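You operate a simulated robot arm through the tools that you are given. There is no shell and no other tool. Be economical: measure what you need, move in short steps, check, and stop when the job is done.

Carry out the task below with a simulated robot arm. There is one attempt and no reset: what you move stays moved.

TASK
Shut the green drawer.
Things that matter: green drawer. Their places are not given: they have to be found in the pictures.

It is judged by the outcome, as a careful person would: the job done as asked, and still so three seconds after it is handed in. It fails if anything else is knocked over, pushed out of place, dropped, spilled or broken.

THE ROBOT
A 6-joint arm with a two-finger parallel gripper, fixed in place. Base frame: the origin is at the foot of the arm, x ahead of it, y to its left, z up. Lengths are in mm, angles in rad, forces in N, time in s.
With the tool pointing down near the work surface it reaches from about 240 to 640 mm from the base axis. Its first joint turns from -1.152 to 1.152 rad. Payload 2.7 kg.
Tool frame: the origin (TCP) lies between the finger pads and is the grasp point; the fingertips stand 23 mm ahead of it; z points along the fingers, y is the line along which they close. The gripper opens to 94 mm. The fingers are 38 mm wide and 10 mm thick; the gripper's body (54 by 96 mm) begins 39 mm behind the TCP.
Orientation is that of the tool frame in the base frame, as a unit quaternion [x, y, z, w]. With the fingers straight down and closing along the base's y, the tool's x points along the base's -x, its y along +y and its z along -z.

THE INTERFACE
- The arm moves only by the tool jog_arm. Its argument "increments" is a list that holds one entry, the list of rows, each a list of 7 numbers: the turn, a rotation vector about the tool's x, y, z in units of 6 degrees (1.0 is 6 degrees), then the shift along the tool's x, y, z in units of 25 mm (1.0 is 25 mm), then the gripper command, from -1 (shut) to 1 (fully open), values between in proportion. In form: [[[rx, ry, rz, x, y, z, grip], ...]]. A call has 1 to 20 rows; each row shifts and turns the commanded pose from where the row before left it, along the tool's axes as they then stand. A call with a number of a shift or a turn outside -1 to 1 is refused whole. A row lasts 0.2 s, in which the tool goes at most 50 mm and 0.15 rad; a call with a longer step from one row to the next is refused whole, and so is a gripper value outside its range. A pose out of reach is approached as far as the arm can. The call stops where the force on the tool passes 40 N (or 10 N more than at its start, if that is more) or the arm is blocked; 0.2 s more then pass. The fingers move at their own pace (about 45 mm/s each) and stop on an object; they squeeze with about 45 N. The grip force told is the motor's: it shows also when the fingers shut on nothing. Time passes only in rows, and 0.2 s behind the last, so rows that do not move let the fingers close. It gives the time, the measured TCP pose, the force on the tool (base axes), the opening and the grip force at its end, in the units of the frame above (readings bear some noise), and new pictures: "pictures" is both (left out), scene, wrist or none.
- Cameras (640 x 400 px; columns grow to the right, rows downward): "scene" is fixed at [45.3, -413.7, 1409.6]; the picture's right is [0.96, -0.28, 0.00], its down [-0.15, -0.50, -0.85] and it looks along [0.24, 0.82, -0.52] (base axes); focal length 312 px, centre (320, 200). "wrist" rides on the gripper at [-39, 0, -44] in the tool frame; the picture's right is [0.00, -1.00, 0.00], its down [0.97, 0.00, -0.24] and it looks along [0.24, 0.00, 0.97] (tool axes); focal length 218 px, centre (320, 200).
- probe_pixels(camera, pixels): for up to 12 pixels [column, row] of the newest picture of that camera ("zoom" is the newest enlarged one), the place [x, y, z] in the base frame of the surface seen there, good to about 2 mm. No time passes.
- zoom(camera, box): a new picture of the part [left, top, right, bottom] of that camera's present view, enlarged. No time passes.
- sign_off(): hands the job in; it is judged then, once.

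Work in short steps. Measure before you move; look again where a grasp or a placing could have gone wrong, and mend it. You have 60 turns and 100 pictures in all, the two below and enlarged ones among them. Open the gripper and draw the arm clear of the work before you hand the job in, unless the task says otherwise; then end with one line.

The tools are called after "Emit:" as name(argument=value, ...) on one line, values as JSON. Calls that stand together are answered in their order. jog_arm: Moves the arm, as the interface text tells. Its arguments: {"type":"object","properties":{"increments":{"type":"array","items":{"type":"array","items":{"type":"array","items":{"type":"number"}}}},"pictures":{"type":"string","enum":["both","scene","wrist","none"]}},"required":["increments"]} The other tools are called the same way: probe_pixels (camera, pixels) gives the place of the surface under pixels of a picture; zoom (camera, box) takes an enlarged picture of a part of a camera's view; sign_off () hands the job in.

At the start:

```text
time_s: 0.0
tcp_pos: [313.1, 215.9, 1045.3]
ee_rot: [0.0, 1.0, 0.0, 0.0]
wrist_force: [-0.4, 0.6, 0.0]
grip_width: 94.0
grasp_force: 0.0
```

scene: 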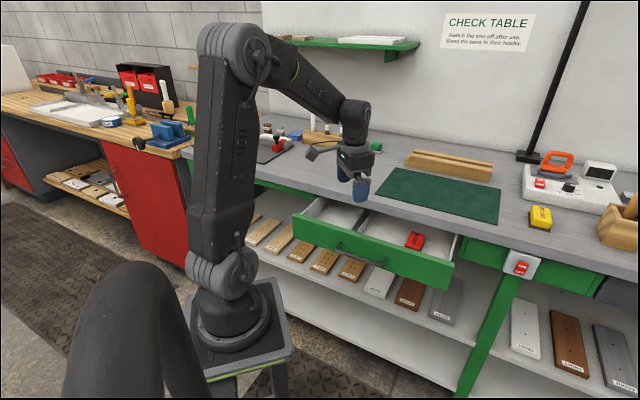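
wrist: 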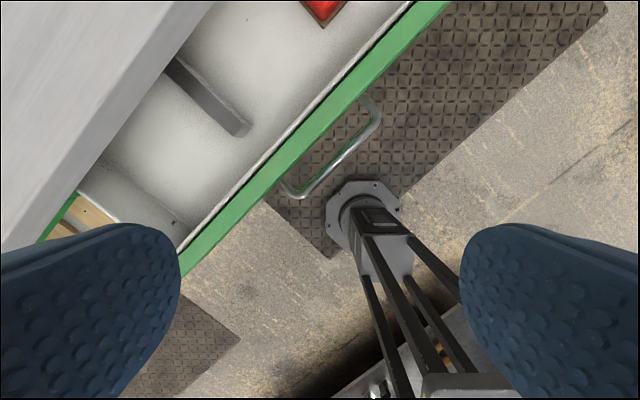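

The open green drawer's front runs from about (292,218) to (450,285) in the scene picture. I measure its front, handle, the bench edge and the drawer corners.

Emit:
probe_pixels(camera="scene", pixels=[[296, 222], [446, 284], [370, 250], [362, 256], [340, 248], [384, 264], [450, 262], [330, 196], [460, 235], [414, 240], [400, 262], [500, 250]])

Emit:
zoom(camera="scene", box=[260, 160, 500, 310])

Emit:
probe_pixels(camera="wrist", pixels=[[190, 262], [310, 140], [400, 45], [335, 165], [295, 190], [375, 110], [240, 120], [100, 140], [20, 240], [182, 20]])

```text
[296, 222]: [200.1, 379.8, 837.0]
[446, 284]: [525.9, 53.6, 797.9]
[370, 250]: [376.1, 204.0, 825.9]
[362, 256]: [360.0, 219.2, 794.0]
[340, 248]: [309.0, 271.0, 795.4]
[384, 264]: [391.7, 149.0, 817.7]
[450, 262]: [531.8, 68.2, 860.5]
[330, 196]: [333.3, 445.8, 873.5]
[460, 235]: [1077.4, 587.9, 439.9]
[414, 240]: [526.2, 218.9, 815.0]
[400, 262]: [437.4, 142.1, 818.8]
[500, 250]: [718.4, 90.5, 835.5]
```

```text
2.67 times, centred on (380, 235) of scene
```

zoom: 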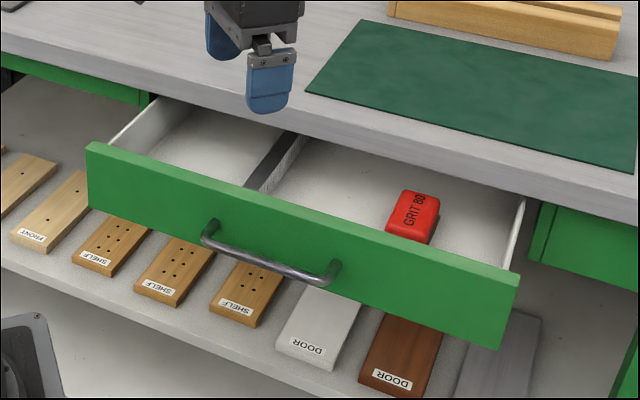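

```text
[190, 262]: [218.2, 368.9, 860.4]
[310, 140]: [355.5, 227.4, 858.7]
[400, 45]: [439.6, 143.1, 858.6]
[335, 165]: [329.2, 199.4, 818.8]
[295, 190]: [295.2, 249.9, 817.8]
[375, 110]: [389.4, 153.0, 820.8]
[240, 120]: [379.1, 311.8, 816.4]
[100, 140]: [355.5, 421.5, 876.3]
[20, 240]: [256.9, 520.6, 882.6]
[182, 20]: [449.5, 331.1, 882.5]
```

The drawer front lies on x+y≈580 and its handle bar is at x+y≈528, z≈819. The bench edge is at x+y≈778, so I'll push the bar along (0.707, 0.707) with shut, tilted fingers. First I turn and tilt the tool up here, closing the gripper.

Emit:
jog_arm(increments=[[[0, 0, -0.9375, 0, 0, 0, -1], [0, 0, -0.9375, 0, 0, 0, -1], [0, 0, -0.9375, 0, 0, 0, -1], [0, 0, -0.9375, 0, 0, 0, -1], [0, 0, -0.9375, 0, 0, 0, -1], [0, 0, -0.9375, 0, 0, 0, -1], [0, 0, -0.9375, 0, 0, 0, -1], [0, 0, -0.9375, 0, 0, 0, -1], [0, -1, 0, 0, 0, 0, -1], [0, -1, 0, 0, 0, 0, -1], [0, -1, 0, 0, 0, 0, -1], [0, -1, 0, 0, 0, 0, -1], [0, -1, 0, 0, 0, 0, -1], [0, -1, 0, 0, 0, 0, -1], [0, -1, 0, 0, 0, 0, -1], [0, -1, 0, 0, 0, 0, -1], [0, -1, 0, 0, 0, 0, -1]]])

Emit:
probe_pixels(camera="scene", pixels=[[414, 234], [416, 238], [375, 260], [361, 257], [350, 252], [515, 240], [500, 262], [420, 220], [290, 195], [280, 190]])

```text
time_s: 3.6
tcp_pos: [307.7, 213.6, 1038.2]
ee_rot: [-0.349, 0.84, 0.166, 0.38]
wrist_force: [0.5, -0.3, -1.1]
grip_width: 0.0
grasp_force: 42.3
out of reach, approached as far as the arm can: row 17
```

scene: 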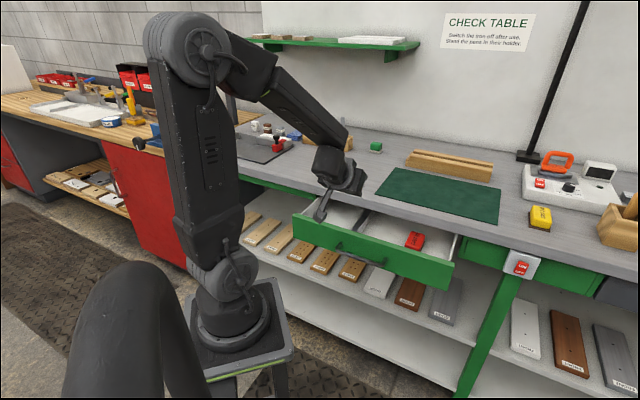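
wrist: 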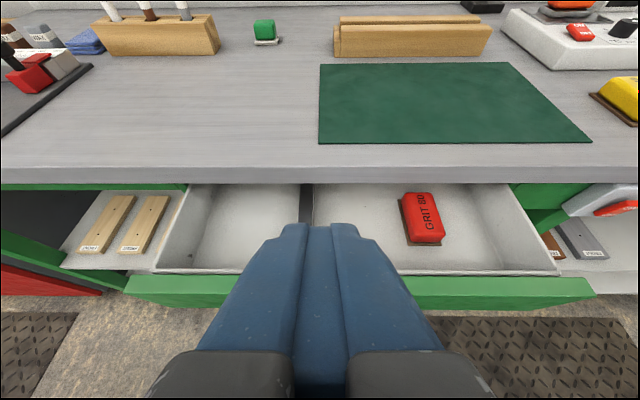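

```text
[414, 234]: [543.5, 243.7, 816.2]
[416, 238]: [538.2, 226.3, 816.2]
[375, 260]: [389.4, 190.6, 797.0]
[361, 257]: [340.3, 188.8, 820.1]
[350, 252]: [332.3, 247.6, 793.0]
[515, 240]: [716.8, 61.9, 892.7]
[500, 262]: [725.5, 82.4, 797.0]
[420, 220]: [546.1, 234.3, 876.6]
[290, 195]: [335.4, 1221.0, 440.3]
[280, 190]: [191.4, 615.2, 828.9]
```

The tool is tilted about 49° towards the drawer, which is enough. I ease the tilt to 45° and draw back behind the handle, staying high.

Emit:
jog_arm(increments=[[[0, 0.75, 0, 0, 0, 0, -1], [0, 0.75, 0, 0, 0, 0, -1], [0, 0, 0, 0.5, -0.4, -0.5, -1], [0, 0, 0, 0.5, -0.4, -0.5, -1], [0, 0, 0, 0.5, -0.4, -0.5, -1], [0, 0, 0, 0, 0, 0, -1]]], pictures="none")

```text
time_s: 5.0
tcp_pos: [291.9, 153.2, 1043.7]
ee_rot: [-0.362, 0.867, 0.139, 0.312]
wrist_force: [0.5, 0.1, 0.8]
grip_width: 0.0
grasp_force: 42.2
```

The tilt is 40° and the TCP is behind the handle. I go straight down about 200 mm.

Emit:
jog_arm(increments=[[[0, 0, 0, 0.64, 0, 0.766, -1], [0, 0, 0, 0.64, 0, 0.766, -1], [0, 0, 0, 0.64, 0, 0.766, -1], [0, 0, 0, 0.64, 0, 0.766, -1], [0, 0, 0, 0.64, 0, 0.766, -1], [0, 0, 0, 0.64, 0, 0.766, -1], [0, 0, 0, 0.64, 0, 0.766, -1], [0, 0, 0, 0.64, 0, 0.766, -1], [0, 0, 0, 0, 0, 0, -1]]])

```text
time_s: 7.0
tcp_pos: [293.1, 154.1, 849.5]
ee_rot: [-0.362, 0.868, 0.14, 0.31]
wrist_force: [-0.1, -0.5, -0.7]
grip_width: 0.1
grasp_force: 42.7
out of reach, approached as far as the arm can: row 8
```

scene: 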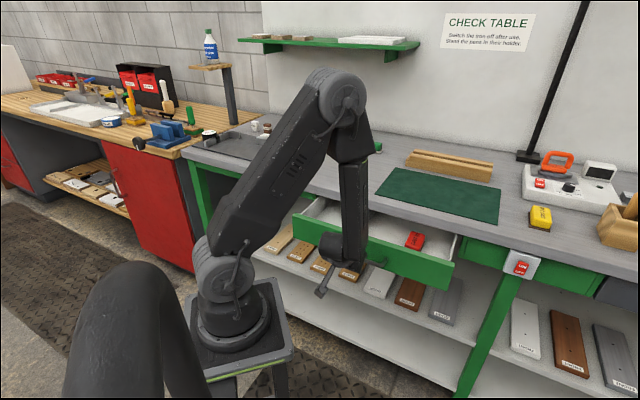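
wrist: 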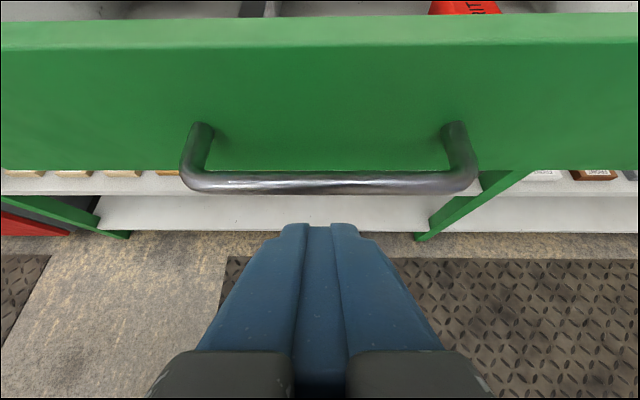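

The bar is straight ahead, centred at about (330,183) in the wrist picture, with z≈819. I lower the fingers about 32 mm and go forward 10 mm, so that their front face meets the bar.

Emit:
jog_arm(increments=[[[0, 0, 0, 0.26, 0, 0.62, -1], [0, 0, 0, 0.26, 0, 0.62, -1], [0, 0, 0, 0, 0, 0, -1]]])

```text
time_s: 7.8
tcp_pos: [314.2, 164.0, 830.1]
ee_rot: [-0.361, 0.868, 0.141, 0.31]
wrist_force: [0.1, -0.3, -0.2]
grip_width: 0.0
grasp_force: 42.4
out of reach, approached as far as the arm can: row 1, 2
```

scene: 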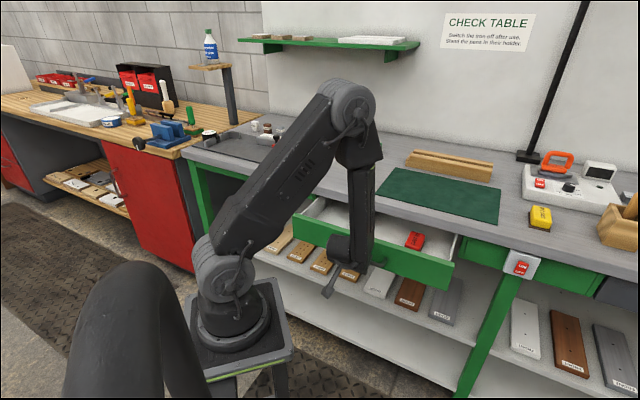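
wrist: 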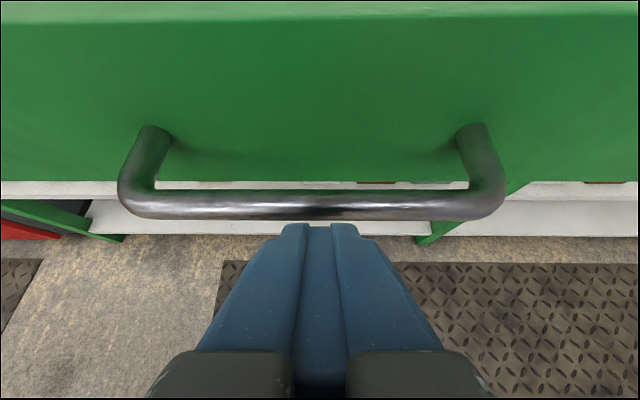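

The fingers have come close to the bar. The forearm now leans outward, so I check its clearance from the drawer front and bench edge.

Emit:
probe_pixels(camera="scene", pixels=[[348, 105], [358, 150], [360, 190], [358, 220], [350, 245], [370, 230], [335, 250], [328, 290]])

Emit:
zoom(camera="scene", box=[280, 170, 440, 310])

```text
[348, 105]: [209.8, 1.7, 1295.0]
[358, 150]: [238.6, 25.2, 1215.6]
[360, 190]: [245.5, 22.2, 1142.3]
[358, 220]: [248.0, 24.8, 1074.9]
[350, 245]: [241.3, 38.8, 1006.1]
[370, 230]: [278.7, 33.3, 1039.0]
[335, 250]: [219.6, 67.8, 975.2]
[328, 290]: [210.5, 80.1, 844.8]
```

```text
2.86 times, centred on (360, 240) of scene
```

zoom: 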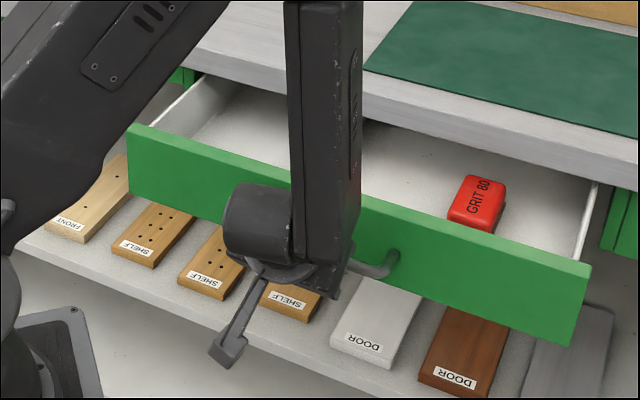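

The forearm is nearly vertical and well clear. The finger edge is level with the bar, so I ease the tilt to 35°, back off 10 mm and lower 14 mm.

Emit:
jog_arm(increments=[[[0, 0, 0, 0.3, 0, -0.25, -1], [0, 0.83, 0, 0, 0, 0, -1], [0, 0, 0, 0.35, 0, 0.48, -1], [0, 0, 0, 0, 0, 0, -1]]])

```text
time_s: 8.8
tcp_pos: [309.9, 156.2, 821.3]
ee_rot: [-0.368, 0.88, 0.123, 0.274]
wrist_force: [0.1, -0.3, -0.2]
grip_width: 0.2
grasp_force: 43.0
out of reach, approached as far as the arm can: row 1
```

scene: 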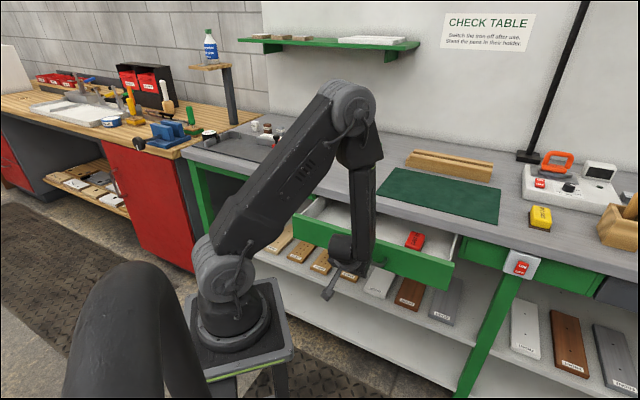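
wrist: 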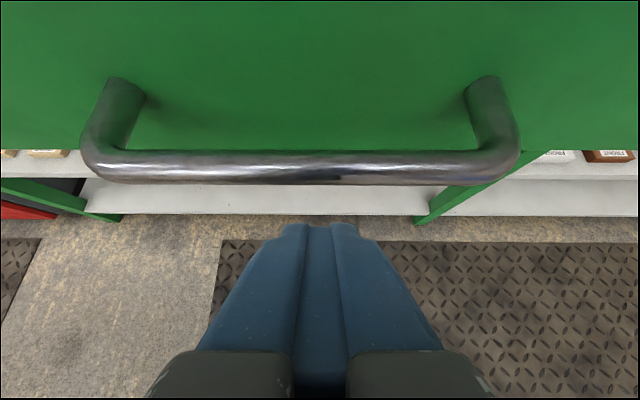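

The finger edge is at z≈813, about 10 mm short of the bar. I lower a little more and push forward slowly in 8 mm rows.

Emit:
jog_arm(increments=[[[0, 0, 0, 0.18, 0, 0.26, -1], [0, 0, 0, -0.26, 0, 0.184, -1], [0, 0, 0, -0.26, 0, 0.184, -1], [0, 0, 0, -0.26, 0, 0.184, -1], [0, 0, 0, -0.26, 0, 0.184, -1], [0, 0, 0, -0.26, 0, 0.184, -1], [0, 0, 0, -0.26, 0, 0.184, -1], [0, 0, 0, 0, 0, 0, -1]]])

```text
time_s: 10.6
tcp_pos: [342.5, 192.2, 811.7]
ee_rot: [-0.368, 0.88, 0.122, 0.274]
wrist_force: [0.2, -0.2, 0.0]
grip_width: 0.3
grasp_force: 42.3
```

scene: 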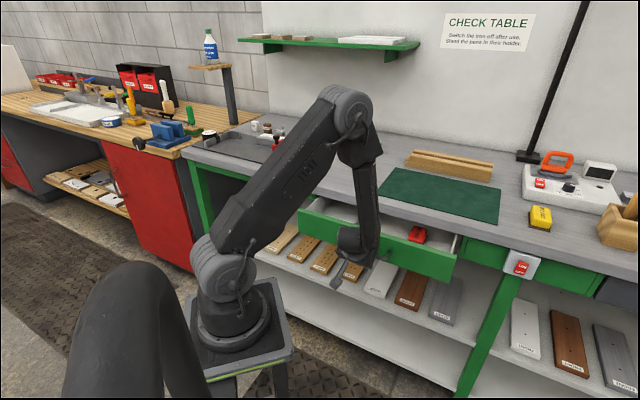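
wrist: 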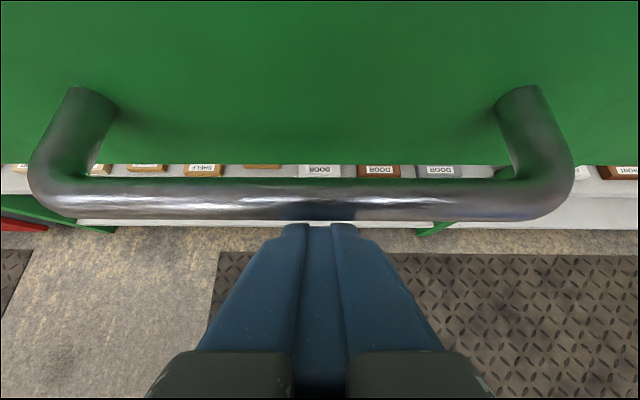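

The drawer is moving freely and the forces are near zero. I push another 105 mm or so.

Emit:
jog_arm(increments=[[[0, 0, 0, -0.26, 0, 0.184, -1], [0, 0, 0, -0.34, 0, 0.24, -1], [0, 0, 0, -0.34, 0, 0.24, -1], [0, 0, 0, -0.34, 0, 0.24, -1], [0, 0, 0, -0.34, 0, 0.24, -1], [0, 0, 0, -0.34, 0, 0.24, -1], [0, 0, 0, -0.34, 0, 0.24, -1], [0, 0, 0, -0.34, 0, 0.24, -1], [0, 0, 0, -0.34, 0, 0.24, -1], [0, 0, 0, -0.34, 0, 0.24, -1], [0, 0, 0, -0.2, 0, 0.14, -1], [0, 0, 0, 0, 0, 0, -1]]])

```text
time_s: 13.2
tcp_pos: [419.1, 268.7, 812.7]
ee_rot: [-0.368, 0.88, 0.123, 0.275]
wrist_force: [-0.2, -0.9, -0.3]
grip_width: 0.0
grasp_force: 42.4
```

scene: 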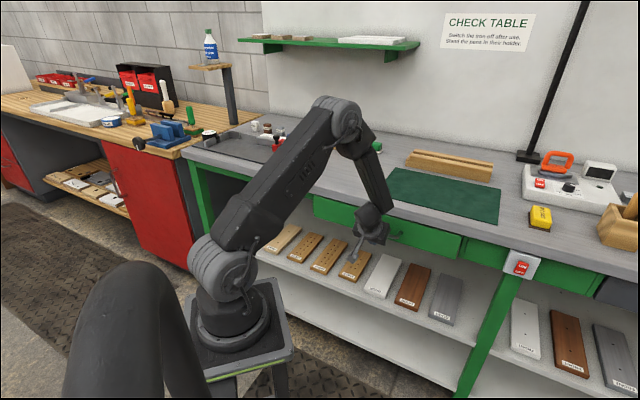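
wrist: 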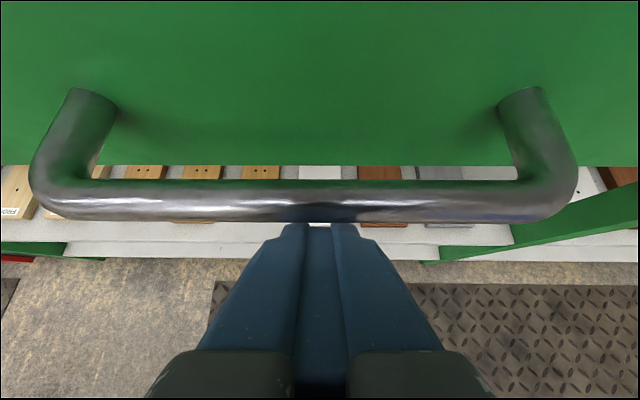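

About 25 mm should be left. I measure the drawer front against its neighbours and look closely before the last push.

Emit:
probe_pixels(camera="scene", pixels=[[320, 210], [330, 213], [440, 248], [455, 246], [480, 256], [520, 260], [560, 275], [370, 205]])

Emit:
zoom(camera="scene", box=[300, 160, 540, 310])

```text
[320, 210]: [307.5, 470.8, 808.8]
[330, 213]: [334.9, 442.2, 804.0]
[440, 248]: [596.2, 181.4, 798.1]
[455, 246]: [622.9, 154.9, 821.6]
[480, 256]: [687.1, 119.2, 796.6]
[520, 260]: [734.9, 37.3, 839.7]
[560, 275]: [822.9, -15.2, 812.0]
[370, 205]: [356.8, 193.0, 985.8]
```

```text
2.67 times, centred on (420, 235) of scene
```

zoom: 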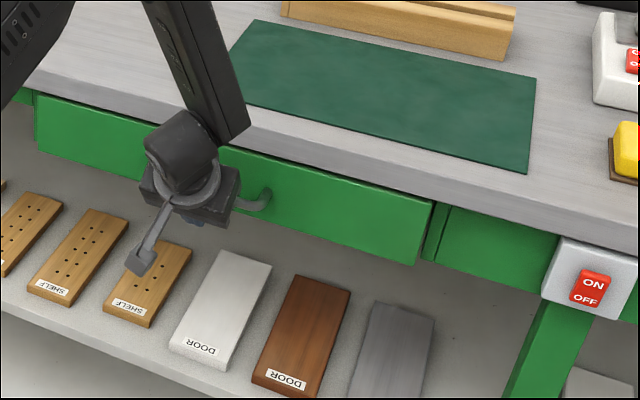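

The front is at x+y≈778 and its neighbours are at 807, so about 20 mm remains. I push slowly until it stops.

Emit:
jog_arm(increments=[[[0, 0, 0, -0.13, 0, 0.092, -1], [0, 0, 0, -0.13, 0, 0.092, -1], [0, 0, 0, -0.13, 0, 0.092, -1], [0, 0, 0, -0.13, 0, 0.092, -1], [0, 0, 0, -0.1, 0, 0.07, -1], [0, 0, 0, -0.065, 0, 0.046, -1], [0, 0, 0, -0.065, 0, 0.046, -1], [0, 0, 0, 0, 0, 0, -1]]])

Emit:
zoom(camera="scene", box=[300, 160, 540, 310])

Emit:
probe_pixels(camera="scene", pixels=[[330, 211], [440, 246], [450, 248], [480, 256], [430, 235]])

```text
time_s: 15.0
tcp_pos: [429.5, 282.3, 808.0]
ee_rot: [-0.368, 0.883, 0.12, 0.267]
wrist_force: [-20.7, -27.6, -11.2]
grip_width: 0.0
grasp_force: 42.7
```

scene: 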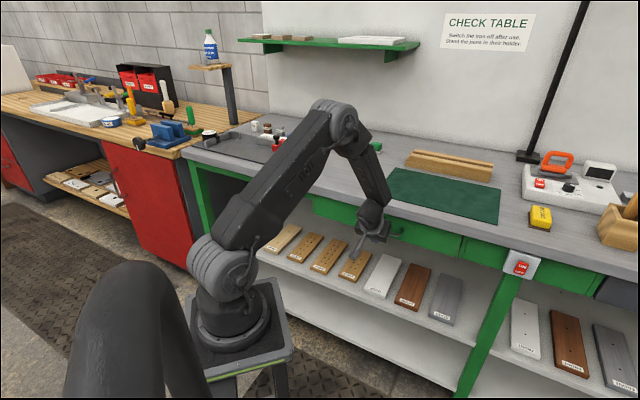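
wrist: 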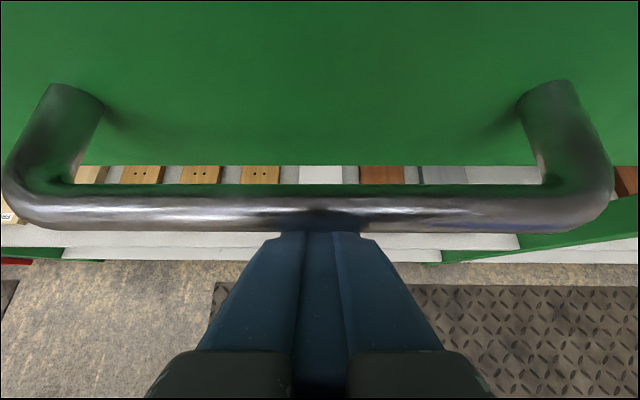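

```text
2.67 times, centred on (420, 235) of scene
```

zoom: 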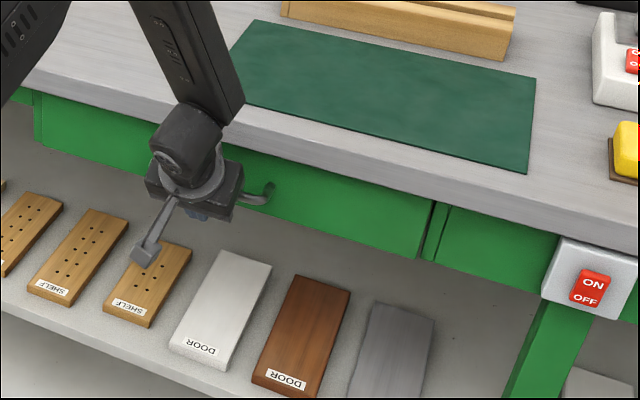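

```text
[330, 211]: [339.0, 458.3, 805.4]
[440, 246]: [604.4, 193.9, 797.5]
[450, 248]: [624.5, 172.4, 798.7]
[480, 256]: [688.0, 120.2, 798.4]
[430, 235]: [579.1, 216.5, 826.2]
```

The push stopped at about 36 N with the front at x+y≈797, against 807 for its neighbours. I check whether that is the drawer's stop or whether something is in the way.

Emit:
zoom(camera="scene", box=[420, 215, 500, 275])

Emit:
probe_pixels(camera="zoom", pixels=[[100, 200], [200, 230], [280, 240], [310, 250], [330, 260], [345, 260], [380, 270], [450, 290], [550, 320], [300, 130], [200, 100], [450, 170]])

Emit:
probe_pixels(camera="scene", pixels=[[316, 205], [305, 202], [280, 190], [265, 185], [313, 200]])

Emit:
zoom(camera="scene", box=[335, 170, 415, 260])

```text
6.67 times, centred on (460, 245) of scene
```

zoom: 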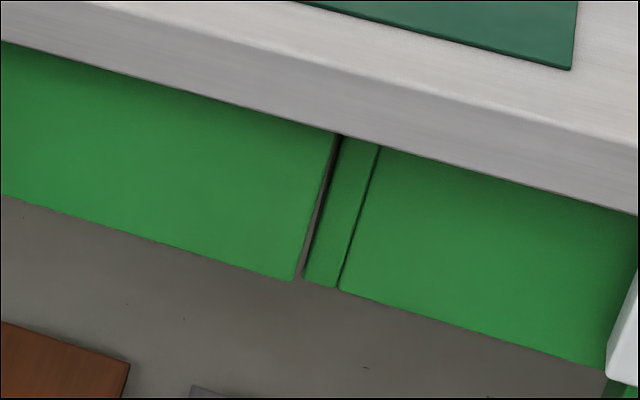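

```text
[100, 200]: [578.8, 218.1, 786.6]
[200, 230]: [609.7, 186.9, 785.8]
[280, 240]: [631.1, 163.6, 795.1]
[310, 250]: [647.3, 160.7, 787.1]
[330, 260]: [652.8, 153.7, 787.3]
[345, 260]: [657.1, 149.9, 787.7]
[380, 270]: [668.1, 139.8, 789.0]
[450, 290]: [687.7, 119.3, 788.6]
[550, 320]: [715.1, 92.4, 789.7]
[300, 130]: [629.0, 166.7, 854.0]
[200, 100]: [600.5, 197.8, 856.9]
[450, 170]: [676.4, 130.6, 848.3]
```

```text
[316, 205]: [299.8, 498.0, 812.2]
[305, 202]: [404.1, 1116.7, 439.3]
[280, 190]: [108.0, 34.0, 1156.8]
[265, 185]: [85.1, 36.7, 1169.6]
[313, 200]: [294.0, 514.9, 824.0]
```

```text
4.44 times, centred on (375, 215) of scene
```

zoom: 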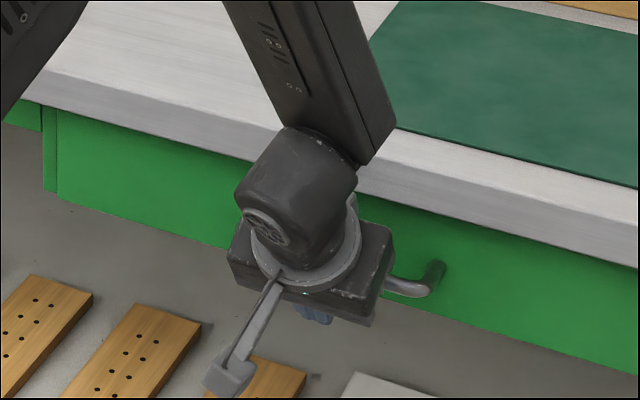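

The arm is clear of the bench by about 40 mm, so the resistance comes from the drawer itself. The front stands 7 mm proud of the posts, so I push a little more to see whether it is at its end stop.

Emit:
jog_arm(increments=[[[0, 0, 0, -0.1, 0, 0.07, -1], [0, 0, 0, -0.1, 0, 0.07, -1], [0, 0, 0, -0.1, 0, 0.07, -1], [0, 0, 0, 0, 0, 0, -1]]], pictures="scene")

Emit:
probe_pixels(camera="scene", pixels=[[330, 211], [440, 246], [450, 248], [480, 256], [430, 235]])

```text
time_s: 15.4
tcp_pos: [430.1, 283.1, 805.8]
ee_rot: [-0.367, 0.883, 0.12, 0.265]
wrist_force: [-0.6, -1.4, -1.4]
grip_width: 0.0
grasp_force: 42.6
stopped in row 2: the force on the tool passed its limit (the readings are from after the stop); the commanded pose is now the measured one
```

scene: 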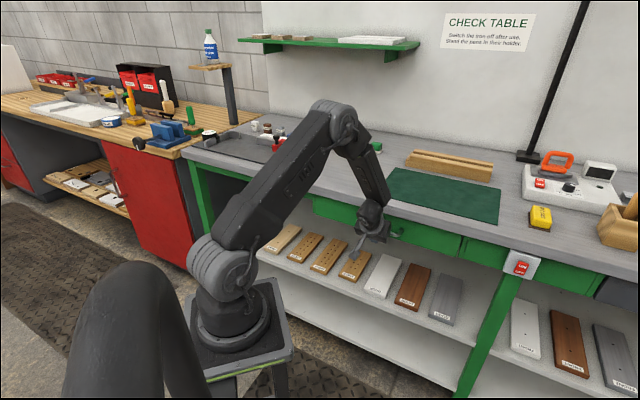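

```text
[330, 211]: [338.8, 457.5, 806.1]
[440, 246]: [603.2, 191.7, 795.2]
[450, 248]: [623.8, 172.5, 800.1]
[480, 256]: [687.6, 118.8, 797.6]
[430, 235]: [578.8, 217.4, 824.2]
```

It is a hard stop at 46 N with no further movement. I back away 60 mm and inspect the shut drawer.

Emit:
jog_arm(increments=[[[0, 0, 0, 0.33, 0, -0.23, -1], [0, 0, 0, 0.33, 0, -0.23, -1], [0, 0, 0, 0.33, 0, -0.23, -1], [0, 0, 0, 0.33, 0, -0.23, -1], [0, 0, 0, 0.33, 0, -0.23, -1], [0, 0, 0, 0.33, 0, -0.23, -1], [0, 0, 0, -0.5, 0, -0.7, -1], [0, 0, 0, -0.5, 0, -0.7, -1], [0, 0, 0, -0.5, 0, -0.7, -1], [0, 0, 0, 0, 0, 0, -1]]])

Emit:
probe_pixels(camera="scene", pixels=[[330, 211], [440, 246], [450, 248], [480, 256], [430, 235]])

Emit:
zoom(camera="scene", box=[300, 170, 480, 280])

```text
time_s: 17.6
tcp_pos: [389.1, 240.8, 873.1]
ee_rot: [-0.368, 0.882, 0.121, 0.267]
wrist_force: [0.5, 0.4, 0.2]
grip_width: 0.1
grasp_force: 42.4
```

scene: 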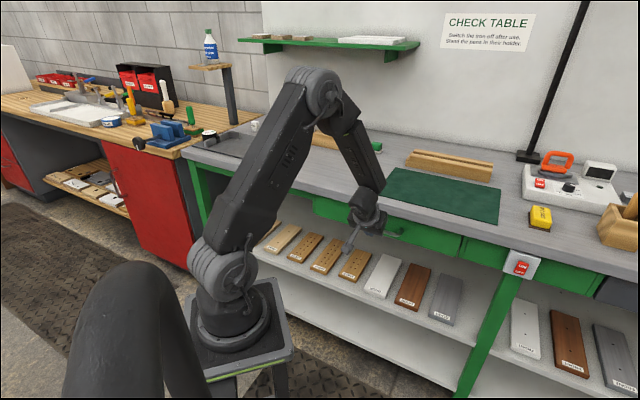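
wrist: 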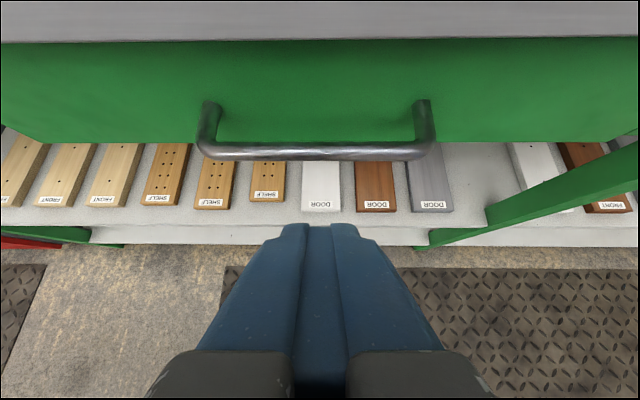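

```text
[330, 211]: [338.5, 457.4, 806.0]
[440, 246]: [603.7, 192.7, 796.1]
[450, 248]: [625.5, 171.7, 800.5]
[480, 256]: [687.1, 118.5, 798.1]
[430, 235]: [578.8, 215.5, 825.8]
```

```text
3.56 times, centred on (390, 225) of scene
```

zoom: 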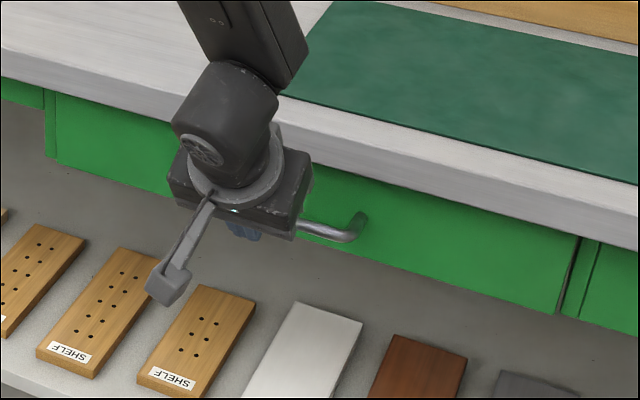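

The drawer stayed put with no spring-back. To confirm it is at its end stop, I will push straight on the front panel just left of the handle, first moving sideways, tilting further and lowering.

Emit:
jog_arm(increments=[[[0, 0, 0, 0, 0.84, 0, -1], [0, 0, 0, 0, 0.84, 0, -1], [0, 0, 0, 0, 0.84, 0, -1], [0, 0, 0, 0, 0.84, 0, -1], [0, 0, 0, 0, 0.84, 0, -1], [0, -0.85, 0, 0, 0, 0, -1], [0, -0.85, 0, 0, 0, 0, -1], [0, -0.85, 0, 0, 0, 0, -1], [0, 0, 0, 0.74, 0, 0.62, -1], [0, 0, 0, 0.74, 0, 0.62, -1], [0, 0, 0, 0, 0, 0, -1]]])

```text
time_s: 20.0
tcp_pos: [327.2, 320.6, 839.1]
ee_rot: [-0.345, 0.843, 0.176, 0.374]
wrist_force: [-0.1, -0.7, -0.1]
grip_width: 0.0
grasp_force: 42.1
out of reach, approached as far as the arm can: row 9, 10
```

scene: 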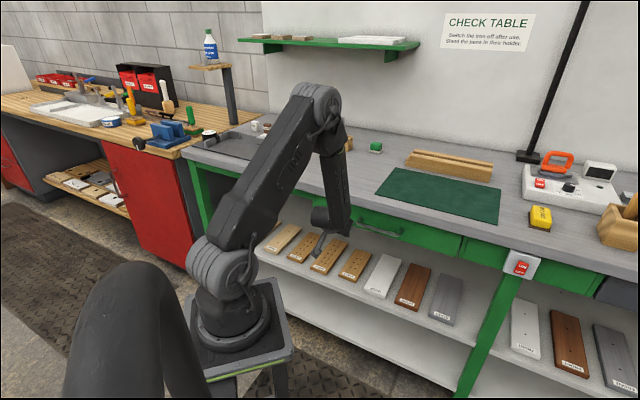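
wrist: 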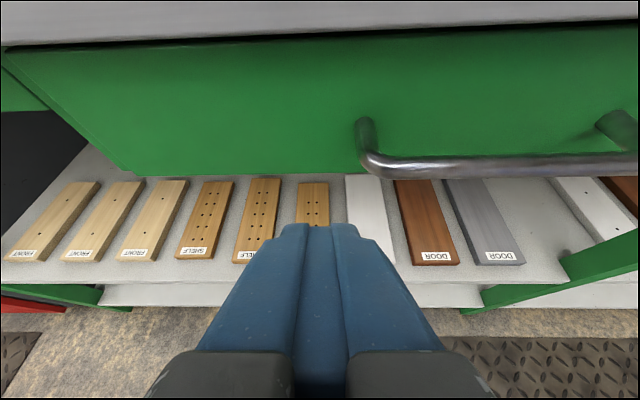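

The panel is clear ahead and the handle's left end is close on the right. I shift 20 mm left, go forward and make slow contact with the panel.

Emit:
jog_arm(increments=[[[0, 0, 0, 0, 0.8, 0, -1], [0, 0, 0, -0.24, 0, 0.375, -1], [0, 0, 0, -0.24, 0, 0.375, -1], [0, 0, 0, -0.24, 0, 0.375, -1], [0, 0, 0, -0.24, 0, 0.375, -1], [0, 0, 0, -0.24, 0, 0.375, -1], [0, 0, 0, -0.24, 0, 0.375, -1], [0, 0, 0, -0.08, 0, 0.09, -1], [0, 0, 0, -0.08, 0, 0.09, -1], [0, 0, 0, -0.08, 0, 0.09, -1], [0, 0, 0, -0.08, 0, 0.09, -1], [0, 0, 0, -0.08, 0, 0.09, -1], [0, 0, 0, -0.08, 0, 0.09, -1]]])

Emit:
probe_pixels(camera="scene", pixels=[[440, 246], [450, 248], [480, 256], [430, 235]])

```text
time_s: 22.4
tcp_pos: [383.3, 369.6, 832.7]
ee_rot: [-0.35, 0.842, 0.166, 0.374]
wrist_force: [-5.9, -7.4, 4.2]
grip_width: 0.0
grasp_force: 42.5
stopped in row 11: the force on the tool passed its limit (the readings are from after the stop); the commanded pose is now the measured one
out of reach, approached as far as the arm can: row 1, 2, 4
```

scene: 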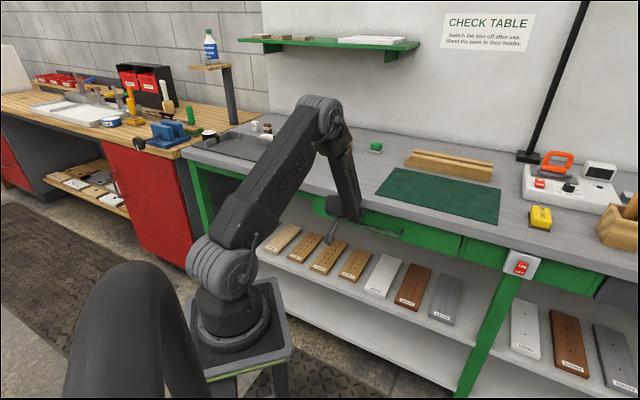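
wrist: 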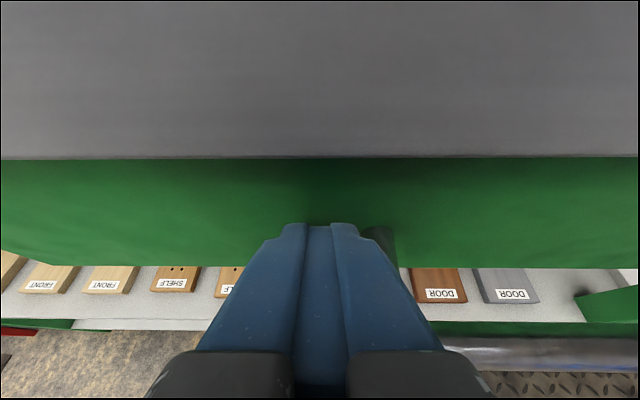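

```text
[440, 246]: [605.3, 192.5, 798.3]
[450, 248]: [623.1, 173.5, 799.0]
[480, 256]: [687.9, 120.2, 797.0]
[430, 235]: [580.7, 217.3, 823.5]
```

A direct push of over 40 N on the panel doesn't move it either (front still at x+y≈797), so the drawer is at its end stop. I back straight off, rise clear and open the gripper.

Emit:
jog_arm(increments=[[[0, 0, 0, 0.27, 0, -0.3, -1], [0, 0, 0, 0.27, 0, -0.3, -1], [0, 0, 0, 0.27, 0, -0.3, -1], [0, 0, 0, 0.27, 0, -0.3, -1], [0, 0, 0, 0.27, 0, -0.3, -1], [0, 0, 0, 0.27, 0, -0.3, -1], [0, 0, 0, 0.1, 0, -0.5, -1], [0, 0, 0, -0.6, 0, -0.7, -1], [0, 0, 0, -0.6, 0, -0.7, -1], [0, 0, 0, -0.6, 0, -0.7, 0], [0, 0, 0, -0.6, 0, -0.7, 1], [0, 0, 0, -0.6, 0, -0.7, 1], [0, 0, 0, -0.6, 0, -0.7, 1], [0, 0, 0, 0, 0, 0, 1], [0, 0, 0, 0, 0, 0, 1]]])

Emit:
zoom(camera="scene", box=[260, 120, 580, 320])

Emit:
probe_pixels(camera="scene", pixels=[[330, 211], [440, 246], [450, 248], [480, 256]])

```text
time_s: 25.6
tcp_pos: [323.8, 306.3, 978.9]
ee_rot: [-0.35, 0.841, 0.167, 0.377]
wrist_force: [-0.3, -0.2, -0.5]
grip_width: 94.2
grasp_force: 0.1
out of reach, approached as far as the arm can: row 7
```

scene: 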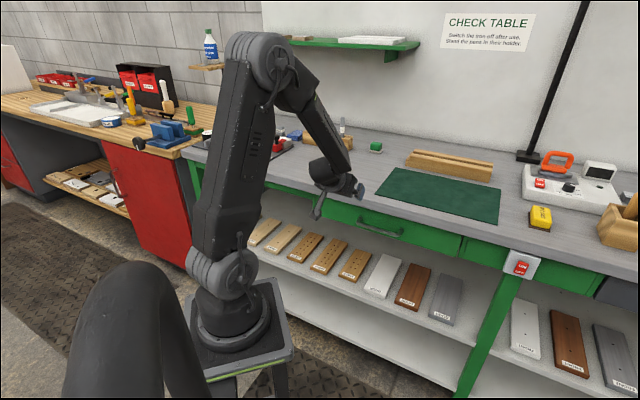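
wrist: 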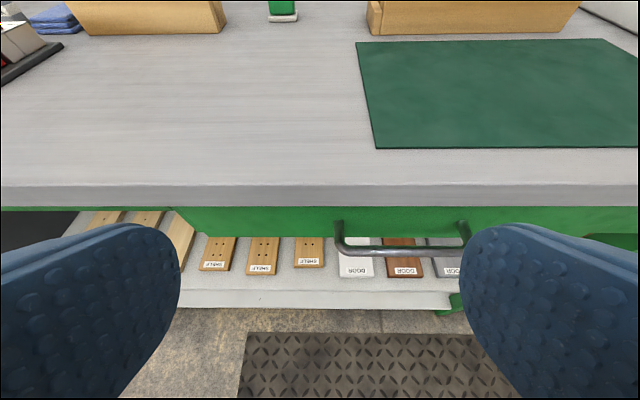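

```text
2.00 times, centred on (420, 220) of scene
```

zoom: 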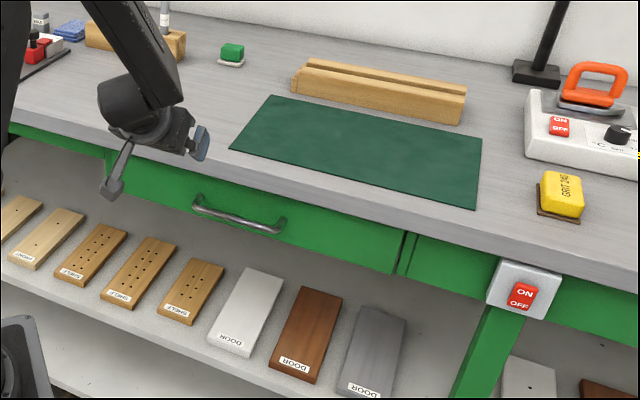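

```text
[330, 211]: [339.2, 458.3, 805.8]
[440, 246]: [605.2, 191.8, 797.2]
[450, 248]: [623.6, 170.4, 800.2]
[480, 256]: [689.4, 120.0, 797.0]
```

The drawer has stayed shut against its stop, nothing else has been disturbed, and the arm is clear with the gripper open.

Emit:
sign_off()

```text
The job is handed in.
```

The green drawer is pushed in as far as it goes: two pushes of over 40 N, on the handle and on the panel, moved it no further. Its front still stands about 7 mm proud of the posts beside it, and I took that to be its end stop.
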